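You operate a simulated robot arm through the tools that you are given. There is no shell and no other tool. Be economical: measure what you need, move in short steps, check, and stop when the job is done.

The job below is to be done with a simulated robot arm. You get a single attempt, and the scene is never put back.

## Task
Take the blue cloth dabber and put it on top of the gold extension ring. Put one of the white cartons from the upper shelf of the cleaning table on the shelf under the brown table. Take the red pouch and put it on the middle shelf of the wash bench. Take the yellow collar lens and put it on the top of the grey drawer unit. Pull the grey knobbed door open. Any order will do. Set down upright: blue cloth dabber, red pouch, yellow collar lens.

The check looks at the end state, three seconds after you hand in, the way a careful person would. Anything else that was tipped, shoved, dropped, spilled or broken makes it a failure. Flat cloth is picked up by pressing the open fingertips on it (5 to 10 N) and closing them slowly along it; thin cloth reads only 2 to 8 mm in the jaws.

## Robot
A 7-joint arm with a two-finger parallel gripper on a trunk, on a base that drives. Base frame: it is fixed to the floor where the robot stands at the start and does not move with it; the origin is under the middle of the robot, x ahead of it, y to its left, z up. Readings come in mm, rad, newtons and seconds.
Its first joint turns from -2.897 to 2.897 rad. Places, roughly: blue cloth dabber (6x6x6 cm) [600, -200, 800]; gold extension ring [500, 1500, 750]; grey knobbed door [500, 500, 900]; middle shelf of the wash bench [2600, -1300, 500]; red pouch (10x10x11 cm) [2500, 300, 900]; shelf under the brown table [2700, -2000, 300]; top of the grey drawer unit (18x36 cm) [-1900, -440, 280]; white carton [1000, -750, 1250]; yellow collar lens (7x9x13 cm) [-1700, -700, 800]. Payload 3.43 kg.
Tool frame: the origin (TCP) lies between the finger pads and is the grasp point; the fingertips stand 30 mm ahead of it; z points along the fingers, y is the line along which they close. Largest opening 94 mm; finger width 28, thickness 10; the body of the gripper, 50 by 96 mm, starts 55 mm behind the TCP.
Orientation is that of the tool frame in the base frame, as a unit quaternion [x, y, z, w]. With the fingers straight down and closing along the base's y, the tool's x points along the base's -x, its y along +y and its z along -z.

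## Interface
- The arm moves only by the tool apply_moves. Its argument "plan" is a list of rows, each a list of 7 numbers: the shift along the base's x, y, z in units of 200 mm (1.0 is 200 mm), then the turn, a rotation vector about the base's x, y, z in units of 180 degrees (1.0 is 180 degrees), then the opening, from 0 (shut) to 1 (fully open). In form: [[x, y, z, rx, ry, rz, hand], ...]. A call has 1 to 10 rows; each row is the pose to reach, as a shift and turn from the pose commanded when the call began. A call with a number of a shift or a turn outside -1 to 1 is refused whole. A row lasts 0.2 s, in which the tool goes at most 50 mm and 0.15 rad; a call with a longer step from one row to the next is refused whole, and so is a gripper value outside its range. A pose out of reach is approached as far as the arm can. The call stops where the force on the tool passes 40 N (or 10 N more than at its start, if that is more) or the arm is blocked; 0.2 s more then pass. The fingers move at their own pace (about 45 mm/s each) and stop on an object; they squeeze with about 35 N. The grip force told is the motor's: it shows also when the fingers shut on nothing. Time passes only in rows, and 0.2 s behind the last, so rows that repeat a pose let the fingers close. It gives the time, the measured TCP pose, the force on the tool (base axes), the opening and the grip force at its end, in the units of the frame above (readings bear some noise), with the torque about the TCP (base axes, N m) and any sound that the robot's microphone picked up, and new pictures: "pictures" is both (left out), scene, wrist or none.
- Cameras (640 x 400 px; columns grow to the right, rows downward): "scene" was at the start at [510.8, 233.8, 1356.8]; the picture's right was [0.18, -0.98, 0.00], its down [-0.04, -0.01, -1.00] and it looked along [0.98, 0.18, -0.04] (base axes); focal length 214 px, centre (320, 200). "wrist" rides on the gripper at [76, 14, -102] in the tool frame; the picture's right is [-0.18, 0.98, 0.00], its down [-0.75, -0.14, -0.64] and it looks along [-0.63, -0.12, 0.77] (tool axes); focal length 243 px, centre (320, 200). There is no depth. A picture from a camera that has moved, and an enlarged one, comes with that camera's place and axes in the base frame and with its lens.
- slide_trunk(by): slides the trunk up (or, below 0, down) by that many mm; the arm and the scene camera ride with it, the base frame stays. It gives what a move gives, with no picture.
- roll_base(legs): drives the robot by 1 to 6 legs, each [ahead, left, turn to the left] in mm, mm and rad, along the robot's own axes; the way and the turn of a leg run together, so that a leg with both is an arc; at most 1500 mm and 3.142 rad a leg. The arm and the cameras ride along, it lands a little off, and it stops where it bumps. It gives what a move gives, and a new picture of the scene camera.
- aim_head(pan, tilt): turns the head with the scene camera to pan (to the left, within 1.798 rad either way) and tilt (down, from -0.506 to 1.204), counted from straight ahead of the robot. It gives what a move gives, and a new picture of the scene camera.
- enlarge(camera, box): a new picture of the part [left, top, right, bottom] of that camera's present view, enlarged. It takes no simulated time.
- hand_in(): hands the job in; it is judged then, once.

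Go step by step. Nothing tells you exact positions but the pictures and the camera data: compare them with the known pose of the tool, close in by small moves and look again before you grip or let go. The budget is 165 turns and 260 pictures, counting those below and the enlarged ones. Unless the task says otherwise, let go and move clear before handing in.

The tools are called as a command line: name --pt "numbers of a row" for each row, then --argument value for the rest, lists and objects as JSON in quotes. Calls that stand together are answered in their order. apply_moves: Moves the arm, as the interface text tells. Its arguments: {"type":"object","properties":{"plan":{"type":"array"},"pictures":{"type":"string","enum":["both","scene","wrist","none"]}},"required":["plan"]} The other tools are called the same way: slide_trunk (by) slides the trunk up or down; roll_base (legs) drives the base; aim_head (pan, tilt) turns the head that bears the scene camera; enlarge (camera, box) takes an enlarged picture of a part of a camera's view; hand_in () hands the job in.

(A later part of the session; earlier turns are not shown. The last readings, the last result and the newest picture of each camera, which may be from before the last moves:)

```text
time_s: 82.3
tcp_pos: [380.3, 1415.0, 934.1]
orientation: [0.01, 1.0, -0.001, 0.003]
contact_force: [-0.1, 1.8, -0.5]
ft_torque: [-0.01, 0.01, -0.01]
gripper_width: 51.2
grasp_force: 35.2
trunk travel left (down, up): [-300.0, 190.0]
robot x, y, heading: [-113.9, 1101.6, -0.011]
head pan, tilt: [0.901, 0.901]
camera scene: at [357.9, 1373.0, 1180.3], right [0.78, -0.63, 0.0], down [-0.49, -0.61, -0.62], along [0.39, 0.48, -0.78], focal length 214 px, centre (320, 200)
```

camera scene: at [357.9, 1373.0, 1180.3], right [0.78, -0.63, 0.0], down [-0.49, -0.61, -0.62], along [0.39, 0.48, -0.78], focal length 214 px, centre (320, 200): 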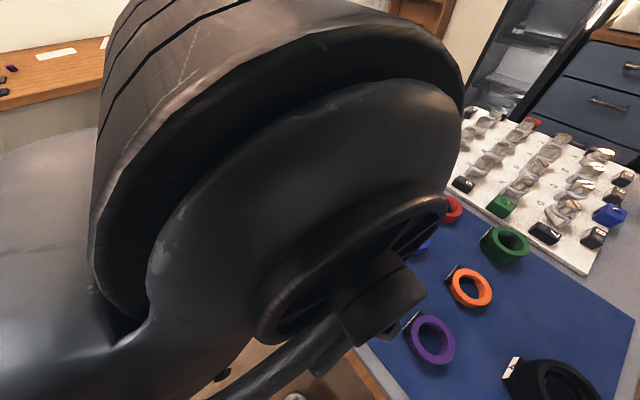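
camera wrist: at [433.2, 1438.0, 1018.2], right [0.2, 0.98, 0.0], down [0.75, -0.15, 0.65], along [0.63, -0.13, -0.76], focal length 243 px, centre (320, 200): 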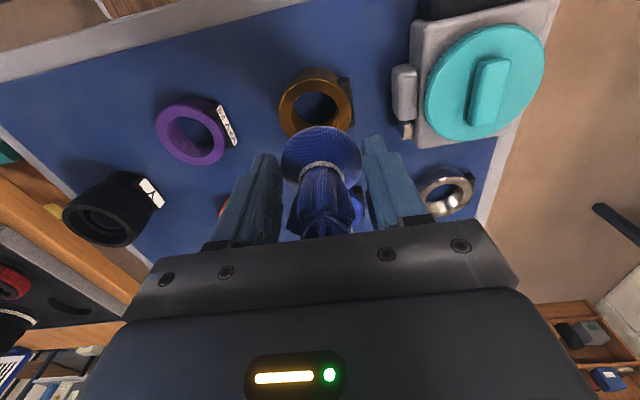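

Now I reach forward to above the ring again.

apply_moves --pt "0.2 0 0 0 0 0 0" --pt "0.4 0 0 0 0 0 0" --pt "0.6 0 -0.1 0 0 0 0" --pt "0.635 -0.005 -0.3 0 0 0 0" --pt "0.635 -0.005 -0.35 0 0 0 0" --pictures "none"

enlarge --camera "wrist" --box '[220, 60, 420, 240]'

```text
time_s: 83.5
tcp_pos: [507.3, 1414.0, 864.2]
orientation: [0.011, 1.0, -0.001, 0.002]
contact_force: [-0.2, -0.6, -0.2]
ft_torque: [0.02, 0.02, -0.03]
gripper_width: 50.8
grasp_force: 34.9
trunk travel left (down, up): [-300.0, 190.0]
robot x, y, heading: [-112.1, 1103.7, -0.011]
head pan, tilt: [0.901, 0.901]
```

```text
2.22 times, centred on (320, 150) of wrist
camera zoom: at [431.4, 1432.1, 964.4], right [0.2, 0.98, 0.0], down [0.75, -0.16, 0.65], along [0.63, -0.13, -0.76], focal length 539 px, centre (320, 311)
```

zoom: 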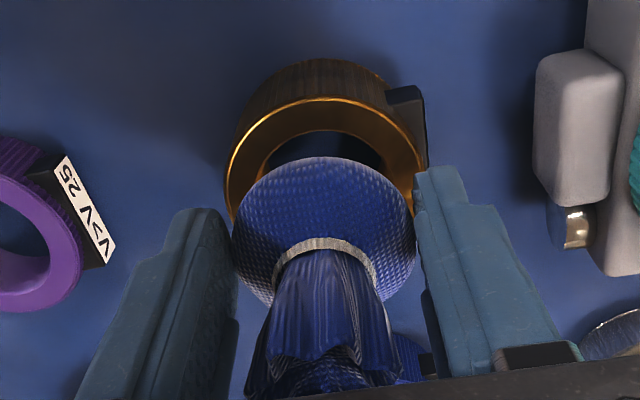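

Now off by about 3 mm in x; I correct and descend to contact.

apply_moves --pt "-0.014 0.004 -0.03 0 0 0 0" --pt "-0.014 0.004 -0.06 0 0 0 0" --pt "-0.014 0.004 -0.075 0 0 0 0" --pt "-0.014 0.004 -0.075 0 0 0 0" --pictures "none"

enlarge --camera "wrist" --box '[220, 60, 420, 240]'

```text
time_s: 84.5
tcp_pos: [505.0, 1414.3, 849.1]
orientation: [0.009, 1.0, 0.0, 0.003]
contact_force: [0.2, 0.2, -0.6]
ft_torque: [-0.05, -0.03, -0.03]
gripper_width: 51.1
grasp_force: 34.8
trunk travel left (down, up): [-300.0, 190.0]
robot x, y, heading: [-114.5, 1101.0, -0.013]
head pan, tilt: [0.901, 0.901]
```

```text
2.22 times, centred on (320, 150) of wrist
camera zoom: at [428.3, 1433.2, 949.4], right [0.2, 0.98, 0.0], down [0.75, -0.15, 0.65], along [0.63, -0.13, -0.76], focal length 539 px, centre (320, 311)
```

zoom: 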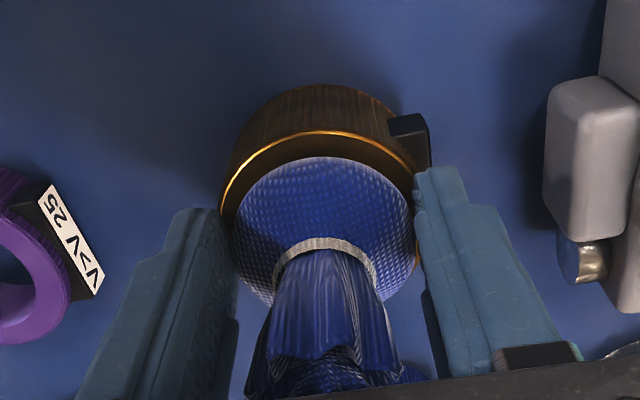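

Using the ring's near edge (x≈484) and its radius (~32), the ring centre corresponds to TCP x≈512. I shift +7 mm and descend gently.

apply_moves --pt "0.0 0 0.02 0 0 0 0" --pt "0.035 0 0.02 0 0 0 0" --pt "0.035 0 0.005 0 0 0 0" --pt "0.035 0 -0.01 0 0 0 0" --pt "0.035 0 -0.02 0 0 0 0" --pictures "none"

enlarge --camera "wrist" --box '[220, 60, 420, 240]'

```text
time_s: 85.8
tcp_pos: [511.4, 1415.6, 847.1]
orientation: [0.011, 1.0, 0.0, 0.005]
contact_force: [2.5, -3.9, 35.4]
ft_torque: [-0.26, 0.1, -0.07]
gripper_width: 51.1
grasp_force: 35.0
trunk travel left (down, up): [-300.0, 190.0]
robot x, y, heading: [-112.4, 1102.7, -0.009]
head pan, tilt: [0.901, 0.901]
```

```text
2.22 times, centred on (320, 150) of wrist
camera zoom: at [434.4, 1432.8, 948.2], right [0.2, 0.98, 0.0], down [0.74, -0.16, 0.65], along [0.64, -0.13, -0.76], focal length 539 px, centre (320, 311)
```

zoom: 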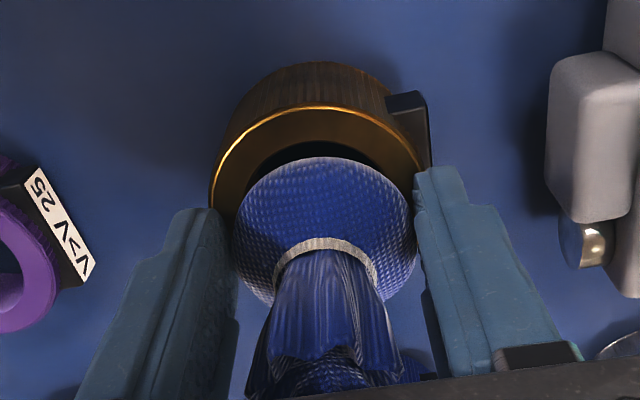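

The dabber is seated at the ring (or fingertips at its top) with at most a few mm drop. I relieve the force and open slowly.

apply_moves --pt "-0.01 0 0.012 0 0 0 0.0" --pt "-0.01 0 0.014 0 0 0 0.5" --pt "-0.01 0 0.014 0 0 0 0.6" --pt "-0.01 0 0.014 0 0 0 0.66" --pt "-0.01 0 0.014 0 0 0 0.72" --pictures "none"

enlarge --camera "wrist" --box '[220, 60, 420, 240]'

```text
time_s: 87.0
tcp_pos: [509.4, 1414.2, 846.6]
orientation: [0.011, 1.0, -0.001, 0.002]
contact_force: [-2.3, -0.7, 8.4]
ft_torque: [0.28, 0.04, 0.08]
gripper_width: 67.6
grasp_force: 0.0
trunk travel left (down, up): [-300.0, 190.0]
robot x, y, heading: [-112.3, 1102.3, -0.017]
head pan, tilt: [0.901, 0.901]
```

```text
2.22 times, centred on (320, 150) of wrist
camera zoom: at [432.4, 1433.2, 948.3], right [0.2, 0.98, 0.0], down [0.75, -0.15, 0.64], along [0.63, -0.13, -0.76], focal length 539 px, centre (320, 311)
```

zoom: 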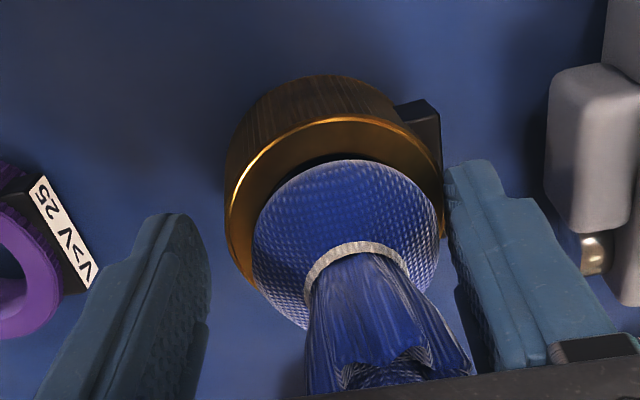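

The dabber leans a bit toward +y while the +y finger still touches it. I take a look from the wider views before acting.

aim_head --pan -0.3 --tilt 0.9

enlarge --camera "wrist" --box '[260, 100, 420, 240]'

```text
time_s: 88.3
tcp_pos: [508.7, 1414.7, 848.2]
orientation: [0.011, 1.0, -0.001, 0.002]
contact_force: [-0.9, -0.7, -0.5]
ft_torque: [-0.02, -0.04, -0.03]
gripper_width: 67.8
grasp_force: 0.0
trunk travel left (down, up): [-300.0, 190.0]
robot x, y, heading: [-114.2, 1099.5, -0.013]
head pan, tilt: [-0.3, 0.901]
camera scene: at [382.4, 1291.3, 1180.2], right [-0.31, -0.95, 0.0], down [-0.75, 0.24, -0.62], along [0.59, -0.19, -0.78], focal length 214 px, centre (320, 200)
```

scene: 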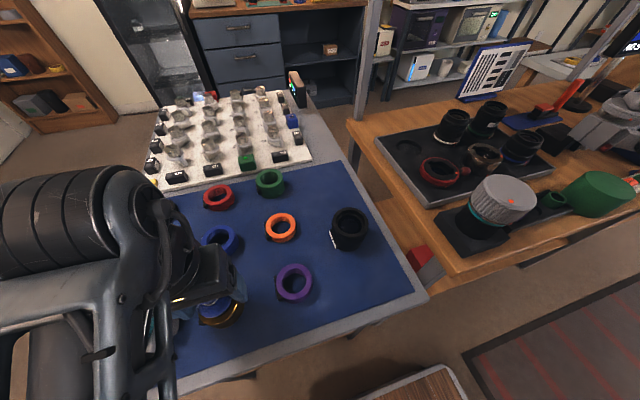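

```text
2.86 times, centred on (340, 170) of wrist
camera zoom: at [432.9, 1433.0, 948.5], right [0.2, 0.98, 0.0], down [0.75, -0.15, 0.65], along [0.63, -0.13, -0.76], focal length 693 px, centre (263, 286)
```

zoom: 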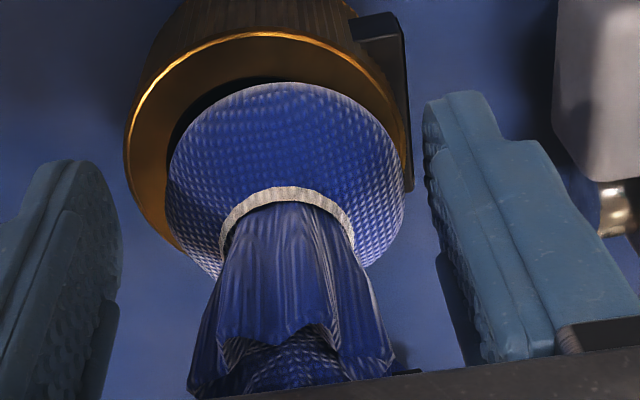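

It has settled upright in the ring. I open a bit more and lift straight up.

apply_moves --pt "0 0 0 0 0 0 0.8" --pt "0 0 0.05 0 0 0 0.8" --pt "0 0 0.15 0 0 0 0.8" --pt "0 0 0.35 0 0 0 0.8" --pt "0 0 0.55 0 0 0 0.8" --pt "0 0 0.75 0 0 0 0.8" --pt "-0.2 0 0.85 0 0 0 0.8" --pt "-0.4 0 0.85 0 0 0 0.8" --pictures "wrist"

enlarge --camera "scene" --box '[140, 220, 300, 340]'

```text
time_s: 90.2
tcp_pos: [431.2, 1414.1, 1019.0]
orientation: [0.011, 1.0, 0.0, 0.002]
contact_force: [-0.8, -0.6, -0.6]
ft_torque: [0.02, 0.0, -0.02]
gripper_width: 75.0
grasp_force: 0.1
trunk travel left (down, up): [-300.0, 190.0]
robot x, y, heading: [-109.2, 1103.7, -0.015]
head pan, tilt: [-0.3, 0.901]
camera wrist: at [354.5, 1432.1, 1119.0], right [0.2, 0.98, 0.0], down [0.75, -0.16, 0.65], along [0.63, -0.13, -0.76], focal length 243 px, centre (320, 200)
```

wrist: 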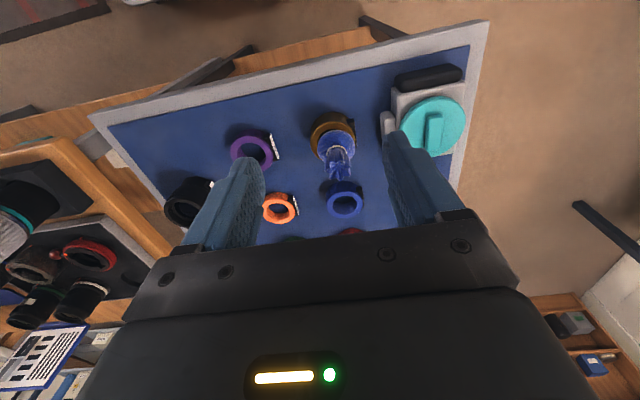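

```text
3.33 times, centred on (220, 280) of scene
camera zoom: at [382.8, 1291.0, 1180.1], right [-0.31, -0.95, 0.0], down [-0.75, 0.24, -0.62], along [0.59, -0.19, -0.78], focal length 715 px, centre (653, -67)
```

zoom: 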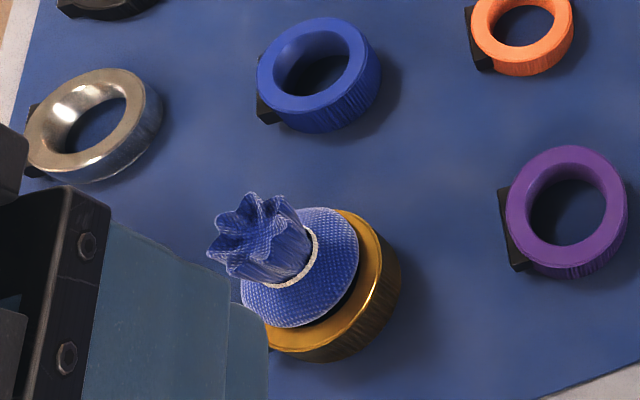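

I check the dabber's attitude closely in the wrist view.

enlarge --camera "wrist" --box '[270, 90, 410, 220]'

```text
3.08 times, centred on (340, 155) of wrist
camera zoom: at [354.5, 1432.1, 1119.0], right [0.2, 0.98, 0.0], down [0.75, -0.16, 0.65], along [0.63, -0.13, -0.76], focal length 746 px, centre (258, 338)
```

zoom: 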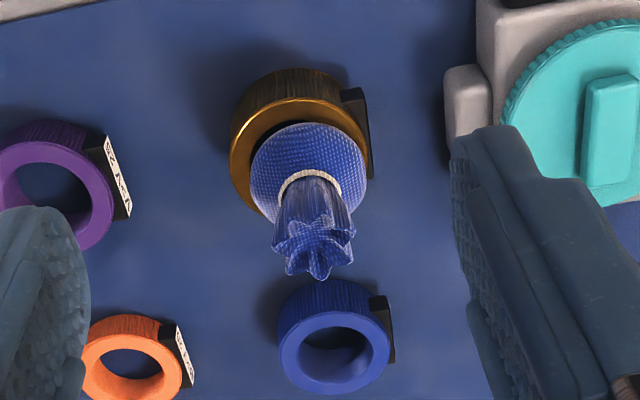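

The dabber stands on the ring. Next the lens: I back off, and turn the robot around to face the area behind.

apply_moves --pt "-0.2 0 0.1 0 0 0 0.8" --pt "-0.4 0 0.2 0 0 0 0.8" --pictures "none"

roll_base --legs '[[-350, 0, 0], [0, -800, 0], [0, 0, 3.14]]'

aim_head --pan 0 --tilt 0.3

```text
time_s: 90.8
tcp_pos: [350.3, 1413.6, 1058.0]
orientation: [0.01, 1.0, -0.002, 0.003]
contact_force: [0.3, -0.4, -0.3]
ft_torque: [-0.02, 0.02, 0.02]
gripper_width: 75.1
grasp_force: 0.2
trunk travel left (down, up): [-300.0, 190.0]
robot x, y, heading: [-113.0, 1103.1, -0.012]
head pan, tilt: [-0.3, 0.901]
```

```text
time_s: 104.4
tcp_pos: [-927.6, -23.9, 1057.6]
orientation: [1.0, 0.008, -0.003, -0.001]
contact_force: [0.2, 0.4, -0.1]
ft_torque: [0.03, -0.02, 0.01]
gripper_width: 75.1
grasp_force: 0.0
trunk travel left (down, up): [-300.0, 190.0]
robot x, y, heading: [-474.5, 304.6, -3.12]
head pan, tilt: [-0.3, 0.901]
camera scene: at [-965.8, 101.4, 1180.3], right [0.27, 0.96, 0.0], down [0.75, -0.21, -0.62], along [-0.6, 0.17, -0.78], focal length 214 px, centre (320, 200)
```

scene: 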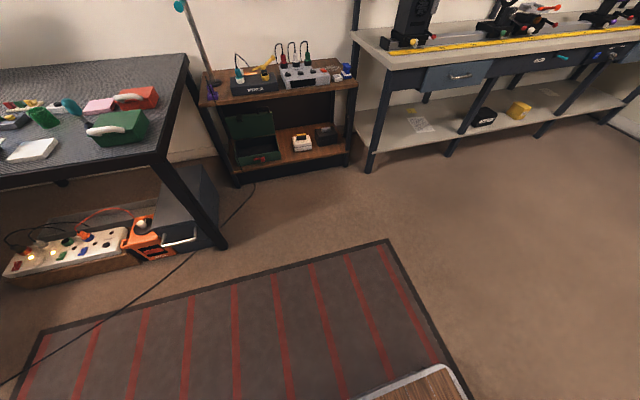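

```text
time_s: 105.4
tcp_pos: [-927.2, -24.3, 1058.4]
orientation: [1.0, 0.007, -0.003, -0.001]
contact_force: [1.1, 1.1, 0.5]
ft_torque: [-0.03, -0.01, 0.01]
gripper_width: 75.5
grasp_force: 0.0
trunk travel left (down, up): [-300.0, 190.0]
robot x, y, heading: [-476.5, 306.4, -3.117]
head pan, tilt: [0.0, 0.3]
camera scene: at [-986.5, 78.6, 1232.4], right [-0.02, 1.0, 0.0], down [0.3, 0.01, -0.95], along [-0.95, -0.02, -0.3], focal length 214 px, centre (320, 200)
```

scene: 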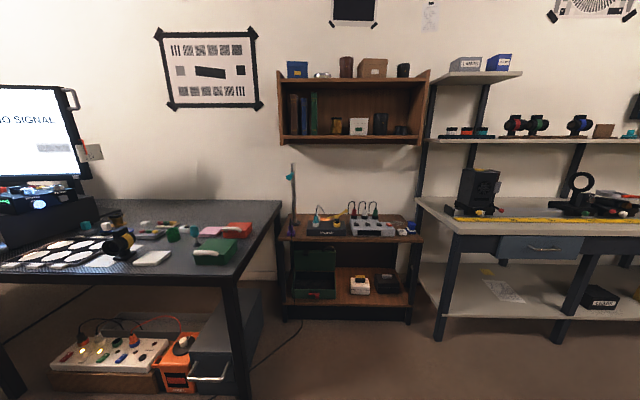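

The grey drawer unit stands under the right end of the dark table; the yellow-collar lens lies on the table. I zoom in on both.

enlarge --camera "scene" --box '[0, 170, 280, 345]'

enlarge --camera "scene" --box '[70, 200, 190, 275]'

enlarge --camera "scene" --box '[130, 260, 290, 400]'

```text
2.29 times, centred on (140, 258) of scene
camera zoom: at [-986.5, 78.6, 1232.4], right [-0.02, 1.0, 0.0], down [0.3, 0.01, -0.95], along [-0.95, -0.02, -0.3], focal length 490 px, centre (731, 69)
```

zoom: 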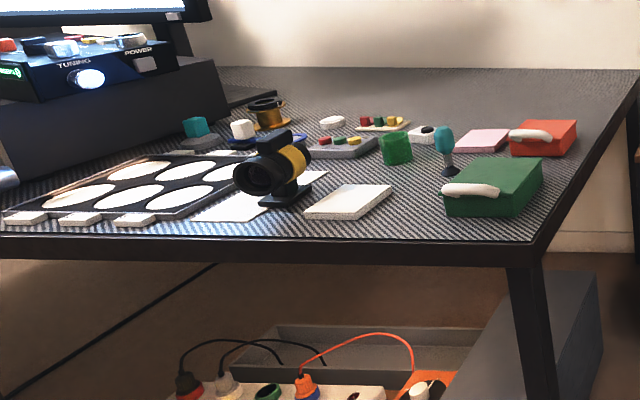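

```text
5.33 times, centred on (130, 238) of scene
camera zoom: at [-986.5, 78.6, 1232.4], right [-0.02, 1.0, 0.0], down [0.3, 0.01, -0.95], along [-0.95, -0.02, -0.3], focal length 1144 px, centre (1333, 0)
```

zoom: 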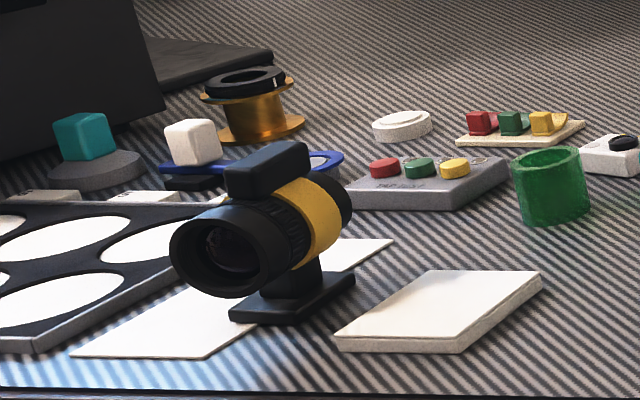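

```text
2.86 times, centred on (210, 330) of scene
camera zoom: at [-986.5, 78.6, 1232.4], right [-0.02, 1.0, 0.0], down [0.3, 0.01, -0.95], along [-0.95, -0.02, -0.3], focal length 613 px, centre (634, -171)
```

zoom: 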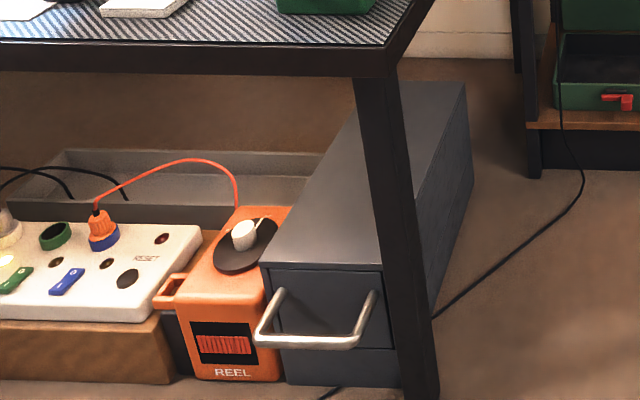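

Lens stands at about [-1689,-688] on the dark table (edge x≈-1580); drawer unit top is centred about [-1870,-437]. I drive so the lens is in front of the hand.

roll_base --legs '[[0, 0, -0.024], [0, 660, 0], [560, 0, 0]]'

aim_head --pan 0.4 --tilt 0.8

```text
time_s: 112.2
tcp_pos: [-1484.6, -680.4, 1058.1]
orientation: [1.0, 0.0, -0.003, -0.001]
contact_force: [0.2, 0.2, 0.2]
ft_torque: [-0.02, 0.02, -0.01]
gripper_width: 75.0
grasp_force: 0.2
trunk travel left (down, up): [-300.0, 190.0]
robot x, y, heading: [-1027.4, -355.3, -3.133]
head pan, tilt: [0.0, 0.3]
camera scene: at [-1542.5, -577.6, 1232.5], right [-0.01, 1.0, 0.0], down [0.3, 0.0, -0.96], along [-0.96, -0.01, -0.3], focal length 214 px, centre (320, 200)
```

scene: 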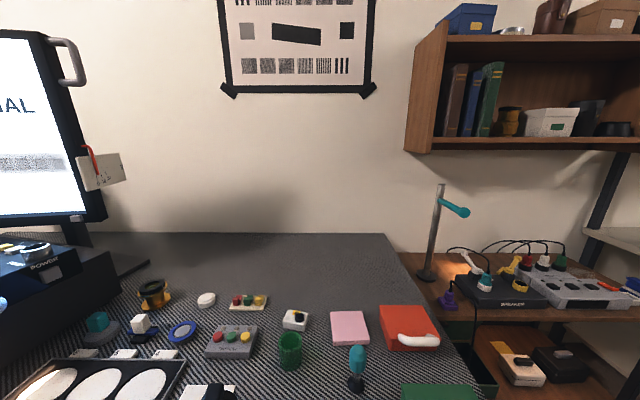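

```text
time_s: 113.1
tcp_pos: [-1483.9, -683.2, 1058.3]
orientation: [1.0, 0.005, -0.001, -0.002]
contact_force: [0.0, 0.8, 0.5]
ft_torque: [-0.02, -0.02, 0.03]
gripper_width: 75.3
grasp_force: 0.2
trunk travel left (down, up): [-300.0, 190.0]
robot x, y, heading: [-1027.8, -359.8, -3.133]
head pan, tilt: [0.4, 0.799]
camera scene: at [-1527.3, -603.3, 1191.8], right [-0.32, 0.95, 0.0], down [0.65, 0.22, -0.73], along [-0.69, -0.23, -0.69], focal length 214 px, centre (320, 200)
```

scene: 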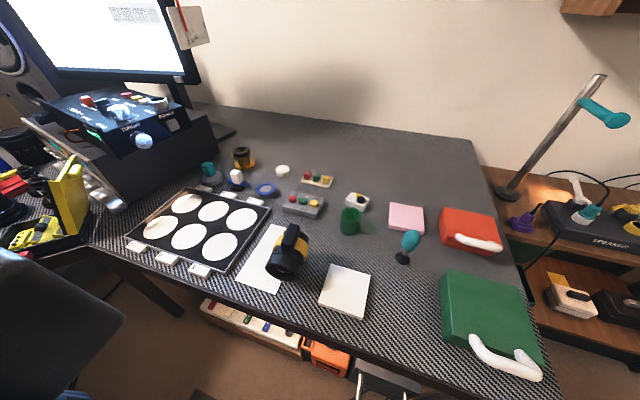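

I zoom for a better fix on the lens.

enlarge --camera "scene" --box '[230, 200, 350, 300]'

enlarge --camera "wrist" --box '[0, 0, 640, 400]'

```text
4.00 times, centred on (290, 250) of scene
camera zoom: at [-1527.3, -603.3, 1191.8], right [-0.32, 0.95, 0.0], down [0.65, 0.22, -0.73], along [-0.69, -0.23, -0.69], focal length 858 px, centre (440, 0)
```

zoom: 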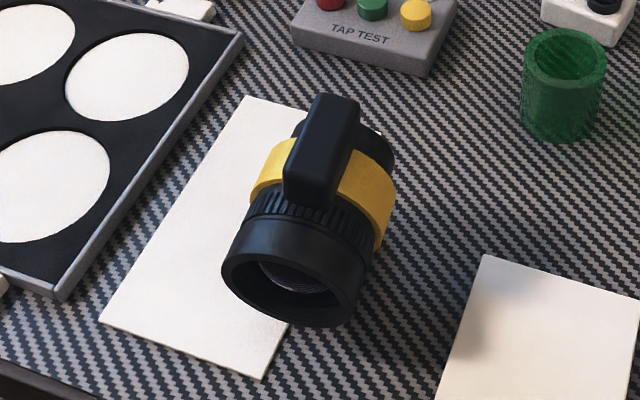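

```text
1.00 times, centred on (320, 200) of wrist (not enlarged: the box is as wide or as high as the picture)
camera zoom: at [-1408.0, -695.4, 1158.2], right [-0.18, -0.98, 0.0], down [-0.75, 0.13, 0.65], along [-0.63, 0.12, -0.76], focal length 243 px, centre (320, 200)
```

zoom: 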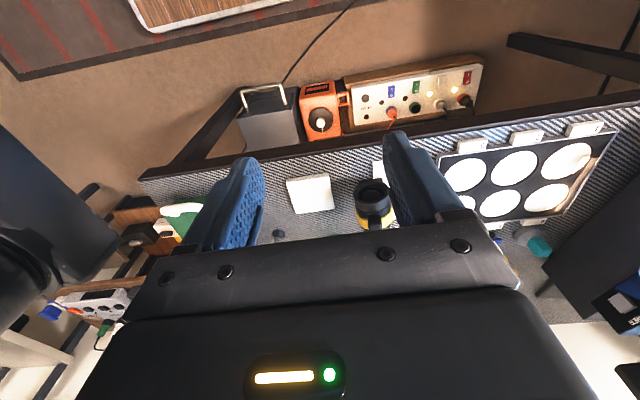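

Triangulation puts the barrel centre at about [-1740,-742,798], axis along +x with ~8° yaw. I bring the hand to a pre-grasp in front of it, pitched 35° down.

apply_moves --pt "-0.105 -0.032 -0.13 -0.0029 0.0436 0.0055 1" --pt "-0.21 -0.064 -0.26 -0.0057 0.0873 0.011 1" --pt "-0.315 -0.096 -0.39 -0.0086 0.1309 0.0165 1" --pt "-0.42 -0.129 -0.52 -0.0114 0.1745 0.0219 1" --pt "-0.525 -0.16 -0.65 -0.0143 0.2181 0.0274 1" --pt "-0.63 -0.193 -0.78 -0.0171 0.2618 0.0329 1" --pt "-0.735 -0.225 -0.915 -0.02 0.3054 0.0384 1" --pictures "both"

```text
time_s: 114.7
tcp_pos: [-1631.6, -726.3, 875.6]
orientation: [0.883, 0.058, -0.464, 0.029]
contact_force: [0.1, -0.4, 0.1]
ft_torque: [0.01, -0.02, 0.04]
gripper_width: 94.3
grasp_force: 0.0
trunk travel left (down, up): [-300.0, 190.0]
robot x, y, heading: [-1030.1, -358.3, -3.131]
head pan, tilt: [0.4, 0.799]
camera scene: at [-1522.7, -609.1, 1188.3], right [-0.4, 0.92, 0.0], down [0.66, 0.29, -0.7], along [-0.64, -0.28, -0.72], focal length 214 px, centre (320, 200)
camera wrist: at [-1503.3, -722.0, 870.3], right [0.03, -0.99, 0.15], down [0.08, 0.15, 0.98], along [-1.0, -0.01, 0.08], focal length 243 px, centre (320, 200)
```

scene: 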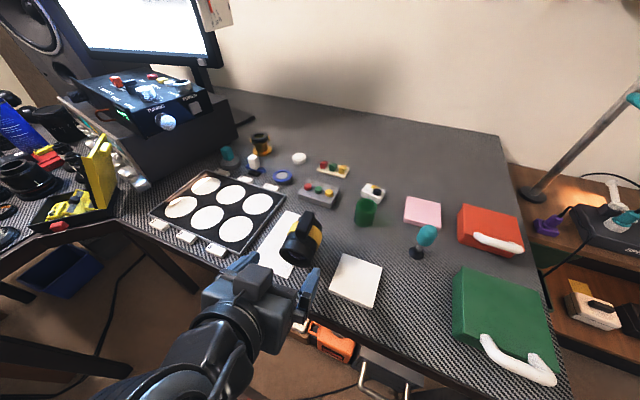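
wrist: 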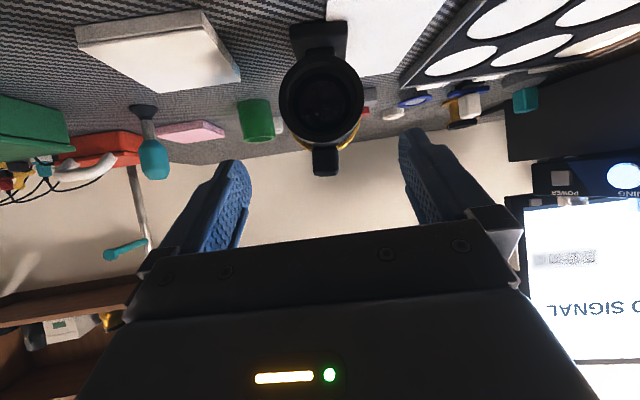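

Good view; barrel axis is at z≈806. I advance most of the way along the tool axis.

apply_moves --pt "-0.16 -0.022 -0.1 0 0 0 1" --pt "-0.32 -0.045 -0.2 0 0 0 1" --pictures "wrist"

enlarge --camera "scene" --box '[200, 190, 360, 310]'

```text
time_s: 115.3
tcp_pos: [-1696.1, -735.0, 836.6]
orientation: [0.884, 0.058, -0.464, 0.029]
contact_force: [0.2, 0.5, 1.1]
ft_torque: [0.01, 0.01, -0.01]
gripper_width: 93.8
grasp_force: 0.0
trunk travel left (down, up): [-300.0, 190.0]
robot x, y, heading: [-1028.3, -358.9, -3.131]
head pan, tilt: [0.4, 0.799]
camera wrist: at [-1568.3, -730.6, 830.7], right [0.02, -0.99, 0.15], down [0.08, 0.15, 0.99], along [-1.0, -0.01, 0.08], focal length 243 px, centre (320, 200)
```

wrist: 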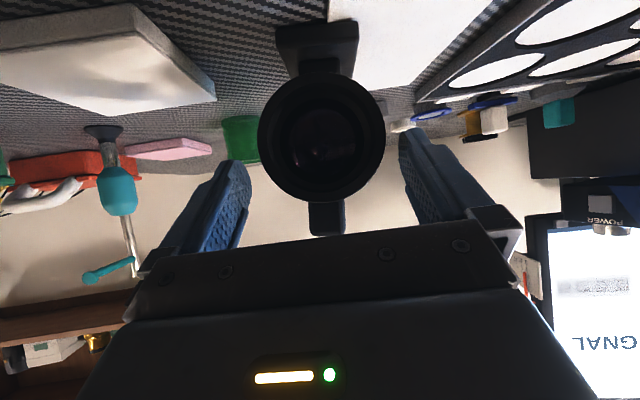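

```text
3.33 times, centred on (280, 250) of scene
camera zoom: at [-1522.9, -608.7, 1188.2], right [-0.4, 0.92, 0.0], down [0.66, 0.29, -0.7], along [-0.64, -0.28, -0.72], focal length 715 px, centre (453, 33)
```

zoom: 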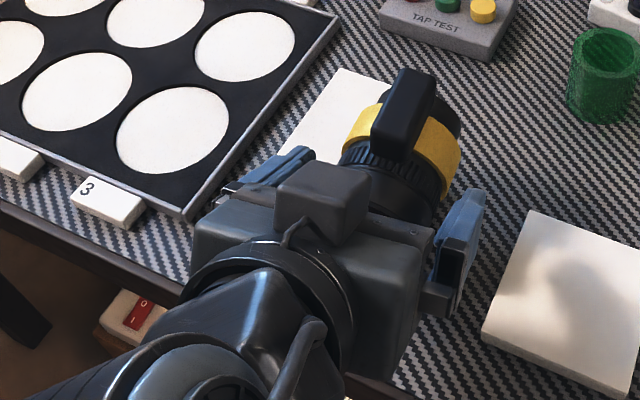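

Nearly there; final advance of about 40 mm.

apply_moves --pt "-0.085 -0.014 -0.053 0 0 0 1" --pt "-0.17 -0.027 -0.105 0 0 0 1" --pictures "wrist"

enlarge --camera "scene" --box '[220, 190, 340, 290]'

```text
time_s: 115.9
tcp_pos: [-1732.1, -740.7, 816.1]
orientation: [0.884, 0.058, -0.463, 0.03]
contact_force: [0.7, 0.0, 0.3]
ft_torque: [-0.03, 0.0, 0.0]
gripper_width: 93.9
grasp_force: 0.0
trunk travel left (down, up): [-300.0, 190.0]
robot x, y, heading: [-1026.4, -360.3, -3.135]
head pan, tilt: [0.4, 0.799]
camera wrist: at [-1602.3, -736.2, 809.4], right [0.02, -0.99, 0.15], down [0.08, 0.15, 0.99], along [-1.0, -0.01, 0.08], focal length 243 px, centre (320, 200)
```

wrist: 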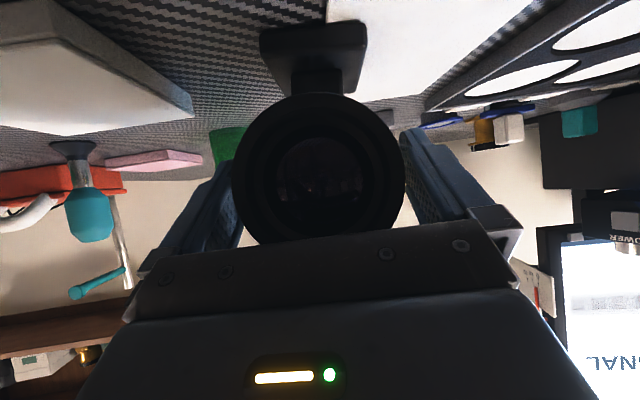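

```text
4.00 times, centred on (280, 240) of scene
camera zoom: at [-1523.0, -608.8, 1188.2], right [-0.4, 0.92, 0.0], down [0.66, 0.29, -0.7], along [-0.64, -0.28, -0.72], focal length 858 px, centre (480, 40)
```

zoom: 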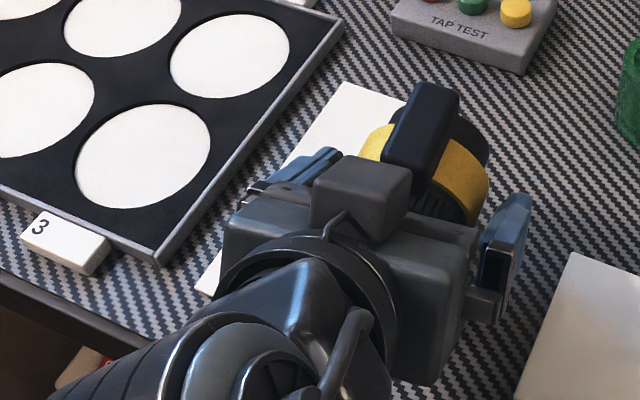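

Fingers flank the barrel without contact. I close.

apply_moves --pt "0 0 0 0 0 0 0.85" --pt "0 0 0 0 0 0 0.7" --pt "0 0 0 0 0 0 0.5" --pt "0 0 0 0 0 0 0.3" --pt "0 0 0 0 0 0 0.3" --pictures "none"

```text
time_s: 117.1
tcp_pos: [-1730.1, -741.1, 815.8]
orientation: [0.884, 0.057, -0.464, 0.03]
contact_force: [-0.5, -4.2, 5.9]
ft_torque: [-0.05, -0.02, -0.05]
gripper_width: 67.8
grasp_force: 35.0
trunk travel left (down, up): [-300.0, 190.0]
robot x, y, heading: [-1029.1, -359.8, -3.133]
head pan, tilt: [0.4, 0.799]
```

Gripped at 68 mm. Lift slightly and check that it stays level.

apply_moves --pt "0 0 0.04 0 0 0 0" --pt "0 0 0.15 0 0 0 0" --pt "0 0 0.3 0 0 0 0" --pt "0 0 0.45 0 0 0 0" --pictures "wrist"

enlarge --camera "scene" --box '[200, 170, 360, 290]'

```text
time_s: 118.1
tcp_pos: [-1728.5, -740.3, 904.0]
orientation: [0.884, 0.058, -0.463, 0.03]
contact_force: [0.0, 0.5, -4.0]
ft_torque: [0.03, 0.01, -0.01]
gripper_width: 66.6
grasp_force: 34.9
trunk travel left (down, up): [-300.0, 190.0]
robot x, y, heading: [-1027.1, -358.1, -3.133]
head pan, tilt: [0.4, 0.799]
camera wrist: at [-1601.2, -735.6, 898.4], right [0.02, -0.99, 0.15], down [0.08, 0.15, 0.99], along [-1.0, -0.01, 0.08], focal length 243 px, centre (320, 200)
```

wrist: 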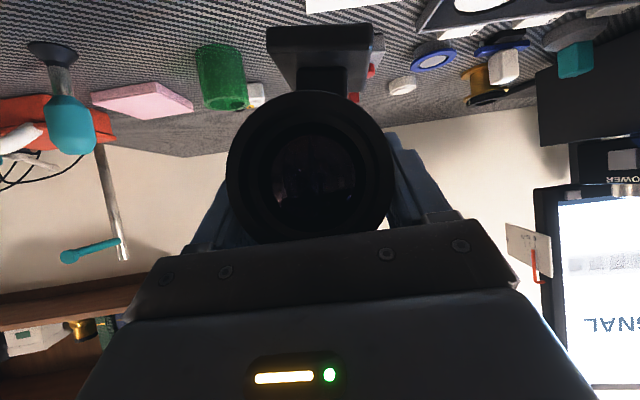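

```text
3.33 times, centred on (280, 230) of scene
camera zoom: at [-1523.2, -608.8, 1188.0], right [-0.4, 0.92, 0.0], down [0.66, 0.29, -0.7], along [-0.64, -0.28, -0.72], focal length 715 px, centre (453, 100)
```

zoom: 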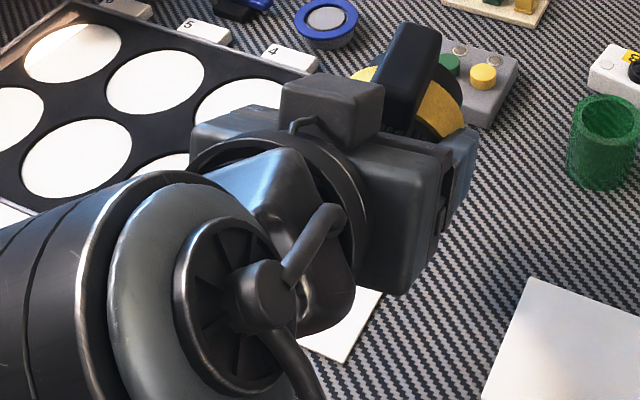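

Held level. I back the base off, strafe right in line with the drawer unit, then lower.

roll_base --legs '[[-350, 0, 0], [0, -303, 0]]'

slide_trunk --by -300

aim_head --pan 0.1 --tilt 0.6

```text
time_s: 122.0
tcp_pos: [-1382.3, -429.1, 904.8]
orientation: [0.884, 0.057, -0.463, 0.029]
contact_force: [0.0, 1.3, -3.6]
ft_torque: [-0.03, -0.06, -0.01]
gripper_width: 66.7
grasp_force: 35.1
trunk travel left (down, up): [-300.0, 190.0]
robot x, y, heading: [-680.6, -51.0, -3.136]
head pan, tilt: [0.4, 0.799]
camera scene: at [-1175.1, -299.1, 1188.1], right [-0.4, 0.92, 0.0], down [0.66, 0.28, -0.7], along [-0.64, -0.28, -0.72], focal length 214 px, centre (320, 200)
```

scene: 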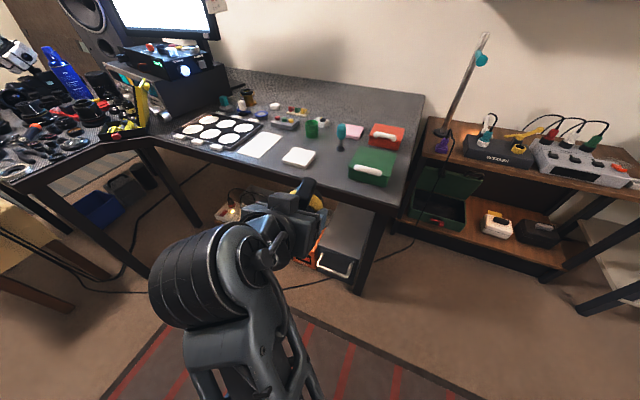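

```text
time_s: 125.0
tcp_pos: [-1380.9, -429.7, 604.2]
orientation: [0.884, 0.056, -0.464, 0.029]
contact_force: [1.0, 0.1, -3.4]
ft_torque: [0.02, -0.04, 0.03]
gripper_width: 66.5
grasp_force: 35.2
trunk travel left (down, up): [0.0, 490.0]
robot x, y, heading: [-680.7, -50.7, -3.136]
head pan, tilt: [0.4, 0.799]
```

```text
time_s: 125.8
tcp_pos: [-1380.3, -429.9, 604.5]
orientation: [0.884, 0.056, -0.463, 0.028]
contact_force: [1.5, -0.8, -4.9]
ft_torque: [-0.01, -0.03, -0.01]
gripper_width: 66.4
grasp_force: 35.2
trunk travel left (down, up): [0.0, 490.0]
robot x, y, heading: [-680.3, -49.3, -3.133]
head pan, tilt: [0.099, 0.6]
camera scene: at [-1188.8, -276.7, 904.9], right [-0.11, 0.99, 0.0], down [0.56, 0.06, -0.82], along [-0.82, -0.09, -0.57], focal length 214 px, centre (320, 200)
```

scene: 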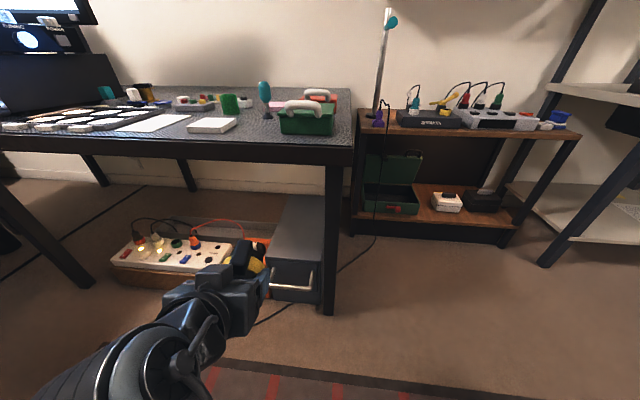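

I measure the unit's top from this lower viewpoint.

enlarge --camera "scene" --box '[220, 170, 380, 320]'

enlarge --camera "wrist" --box '[0, 0, 640, 400]'

```text
2.67 times, centred on (300, 245) of scene
camera zoom: at [-1188.8, -276.7, 904.9], right [-0.11, 0.99, 0.0], down [0.56, 0.06, -0.82], along [-0.82, -0.09, -0.57], focal length 572 px, centre (373, 80)
```

zoom: 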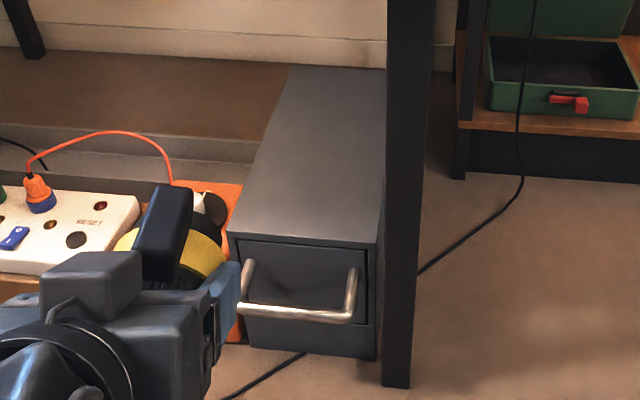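

```text
1.00 times, centred on (320, 200) of wrist (not enlarged: the box is as wide or as high as the picture)
camera zoom: at [-1253.5, -425.8, 598.3], right [0.02, -0.99, 0.15], down [0.08, 0.15, 0.99], along [-1.0, -0.01, 0.08], focal length 243 px, centre (320, 200)
```

zoom: 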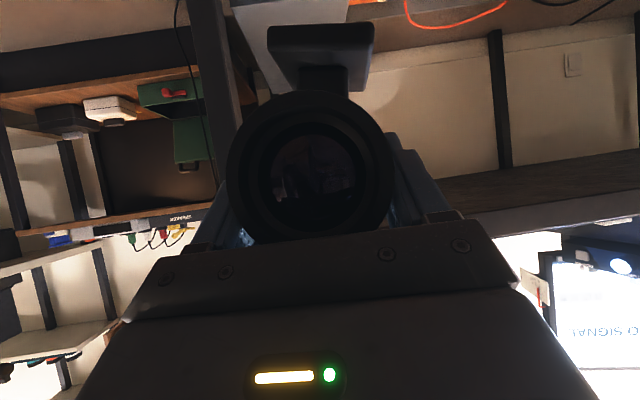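

Unit top: y from -532 to -320, front x≈-1698, z≈277. I lower the hand to z≈415 and roll forward 300 mm.

apply_moves --pt "0 0 -0.2 0 0 0 0" --pt "0 0 -0.4 0 0 0 0" --pt "0 0 -0.6 0 0 0 0" --pt "0 0 -0.8 0 0 0 0" --pt "0 0 -0.94 0 0 0 0" --pictures "none"

```text
time_s: 127.0
tcp_pos: [-1381.7, -430.2, 416.5]
orientation: [0.884, 0.057, -0.464, 0.029]
contact_force: [-0.1, -0.2, -3.9]
ft_torque: [0.02, -0.04, 0.03]
gripper_width: 66.5
grasp_force: 35.2
trunk travel left (down, up): [0.0, 490.0]
robot x, y, heading: [-679.2, -52.5, -3.132]
head pan, tilt: [0.099, 0.6]
```

Reached without trouble; rolling forward.

roll_base --legs '[[300, 0, 0]]'

enlarge --camera "wrist" --box '[0, 0, 640, 400]'

```text
time_s: 129.1
tcp_pos: [-1679.4, -434.2, 416.5]
orientation: [0.884, 0.055, -0.463, 0.027]
contact_force: [0.2, -0.9, -3.9]
ft_torque: [0.01, -0.05, 0.0]
gripper_width: 66.8
grasp_force: 35.4
trunk travel left (down, up): [0.0, 490.0]
robot x, y, heading: [-978.3, -56.5, -3.136]
head pan, tilt: [0.099, 0.6]
camera scene: at [-1487.9, -279.1, 905.0], right [-0.11, 0.99, 0.0], down [0.56, 0.06, -0.82], along [-0.82, -0.09, -0.57], focal length 214 px, centre (320, 200)
```

scene: 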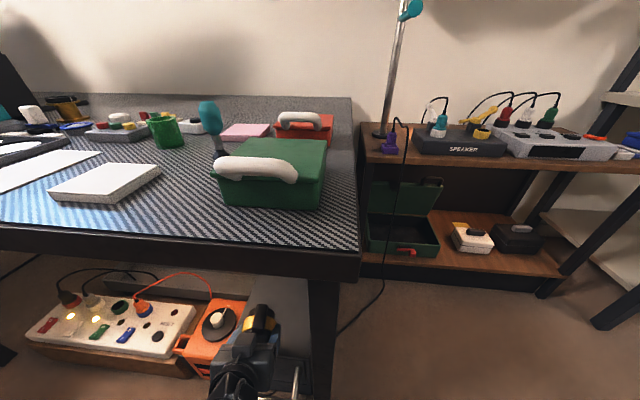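

```text
1.00 times, centred on (320, 200) of wrist (not enlarged: the box is as wide or as high as the picture)
camera zoom: at [-1551.6, -429.0, 410.6], right [0.02, -0.99, 0.15], down [0.08, 0.15, 0.99], along [-1.0, -0.01, 0.08], focal length 243 px, centre (320, 200)
```

zoom: 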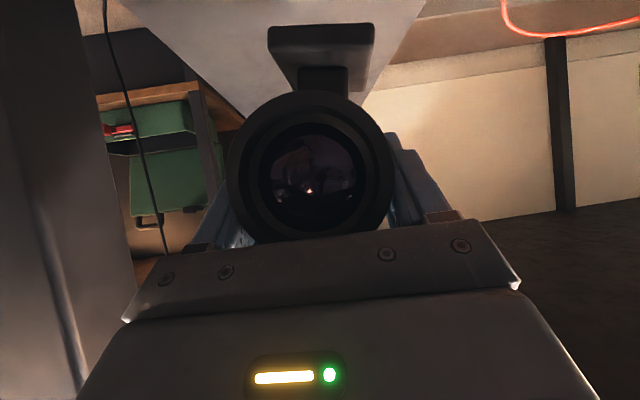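

Clear view of the unit top ahead. I extend 75 mm inward, then lower gently.

apply_moves --pt "-0.2 0.01 0 0 0 0 0" --pt "-0.38 0.02 0 0 0 0 0" --pt "-0.38 0.02 -0.1 0 0 0 0" --pt "-0.38 0.02 -0.2 0 0 0 0" --pictures "wrist"

enlarge --camera "scene" --box '[180, 250, 360, 400]'

```text
time_s: 130.1
tcp_pos: [-1757.0, -428.7, 377.0]
orientation: [0.884, 0.055, -0.464, 0.028]
contact_force: [-0.5, 0.9, -3.4]
ft_torque: [0.02, -0.05, 0.01]
gripper_width: 66.5
grasp_force: 34.4
trunk travel left (down, up): [0.0, 490.0]
robot x, y, heading: [-975.1, -54.6, -3.13]
head pan, tilt: [0.099, 0.6]
camera wrist: at [-1627.5, -424.7, 370.8], right [0.02, -0.99, 0.15], down [0.08, 0.15, 0.99], along [-1.0, -0.01, 0.08], focal length 243 px, centre (320, 200)
```

wrist: 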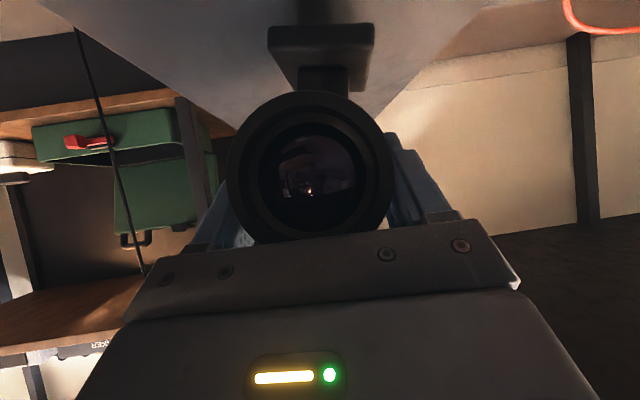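

```text
2.67 times, centred on (270, 325) of scene
camera zoom: at [-1487.9, -279.0, 905.0], right [-0.11, 0.99, 0.0], down [0.56, 0.06, -0.82], along [-0.82, -0.09, -0.57], focal length 572 px, centre (453, -133)
```

zoom: 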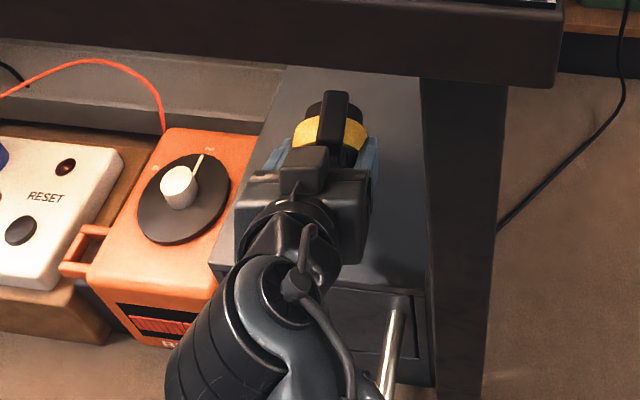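

Position is good. I lower gently.

apply_moves --pt "0 0 -0.03 0 0 0 0" --pt "0 0 -0.06 0 0 0 0" --pictures "none"

apply_moves --pt "0 0 -0.01 0 0 0 0" --pt "0 0 -0.02 0 0 0 0" --pictures "wrist"

```text
time_s: 130.7
tcp_pos: [-1755.7, -430.2, 367.1]
orientation: [0.883, 0.056, -0.465, 0.029]
contact_force: [3.4, 2.3, 7.9]
ft_torque: [0.35, -0.42, -0.04]
gripper_width: 66.4
grasp_force: 35.2
trunk travel left (down, up): [0.0, 490.0]
robot x, y, heading: [-982.5, -53.8, -3.133]
head pan, tilt: [0.099, 0.6]
```

```text
time_s: 131.3
tcp_pos: [-1757.2, -430.1, 365.0]
orientation: [0.882, 0.055, -0.466, 0.03]
contact_force: [-1.4, -1.1, 23.1]
ft_torque: [0.29, -0.22, -0.02]
gripper_width: 67.3
grasp_force: 35.5
trunk travel left (down, up): [0.0, 490.0]
robot x, y, heading: [-979.7, -51.3, -3.135]
head pan, tilt: [0.099, 0.6]
camera wrist: at [-1628.6, -426.1, 357.4], right [0.02, -0.99, 0.15], down [0.09, 0.15, 0.98], along [-1.0, -0.01, 0.09], focal length 243 px, centre (320, 200)
```

wrist: 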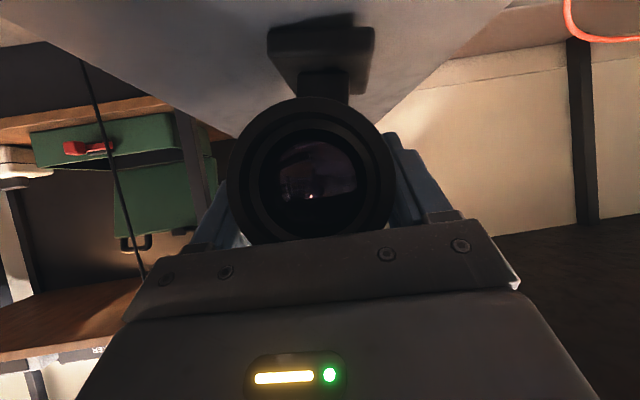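

Foot is down. I release and retreat along the tool axis.

apply_moves --pt "0 0 0.008 0 0 0 0.5" --pt "0 0 0.01 0 0 0 0.8" --pt "0 0 0.01 0 0 0 0.95" --pt "0 0 0.01 0 0 0 1" --pictures "wrist"

```text
time_s: 132.3
tcp_pos: [-1754.9, -429.4, 362.7]
orientation: [0.884, 0.055, -0.463, 0.027]
contact_force: [-0.4, -0.1, -0.4]
ft_torque: [-0.02, -0.04, 0.03]
gripper_width: 94.2
grasp_force: 0.1
trunk travel left (down, up): [0.0, 490.0]
robot x, y, heading: [-978.5, -52.9, -3.136]
head pan, tilt: [0.099, 0.6]
camera wrist: at [-1627.3, -424.9, 356.4], right [0.02, -0.99, 0.15], down [0.08, 0.15, 0.99], along [-1.0, -0.01, 0.08], focal length 243 px, centre (320, 200)
```

wrist: 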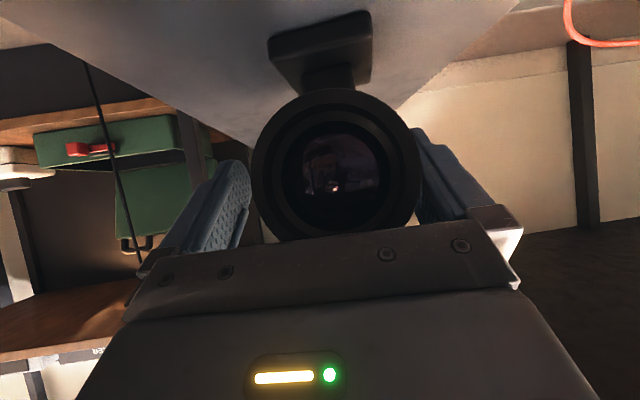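

The lens settled upright (its barrel shifted ~10 mm to -y as it righted). I centre the hand on it before retreating.

apply_moves --pt "0 -0.025 0.0 0 0 0 1" --pt "0 -0.05 0.0 0 0 0 1" --pt "0.08 -0.04 0.055 0 0 0 1" --pt "0.2 -0.025 0.14 0 0 0 1" --pt "0.36 0 0.25 0 0 0 1" --pt "0.52 0.02 0.36 0 0 0 1" --pictures "wrist"

```text
time_s: 133.7
tcp_pos: [-1650.6, -425.9, 435.7]
orientation: [0.884, 0.056, -0.463, 0.028]
contact_force: [-0.2, 0.8, 0.5]
ft_torque: [0.0, 0.01, -0.01]
gripper_width: 94.3
grasp_force: 0.0
trunk travel left (down, up): [0.0, 490.0]
robot x, y, heading: [-978.0, -54.1, -3.135]
head pan, tilt: [0.099, 0.6]
camera wrist: at [-1522.5, -421.7, 429.2], right [0.02, -0.99, 0.15], down [0.08, 0.15, 0.99], along [-1.0, -0.01, 0.08], focal length 243 px, centre (320, 200)
```

wrist: 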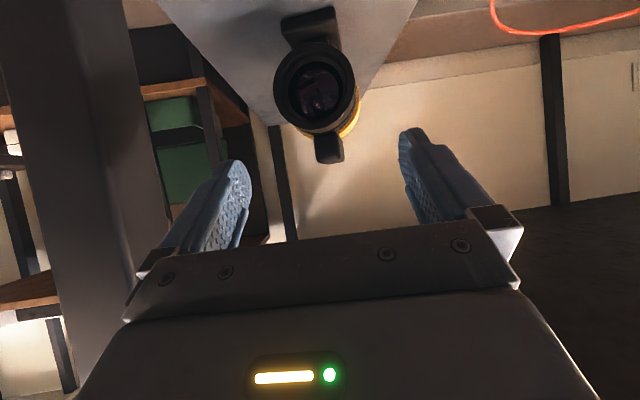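

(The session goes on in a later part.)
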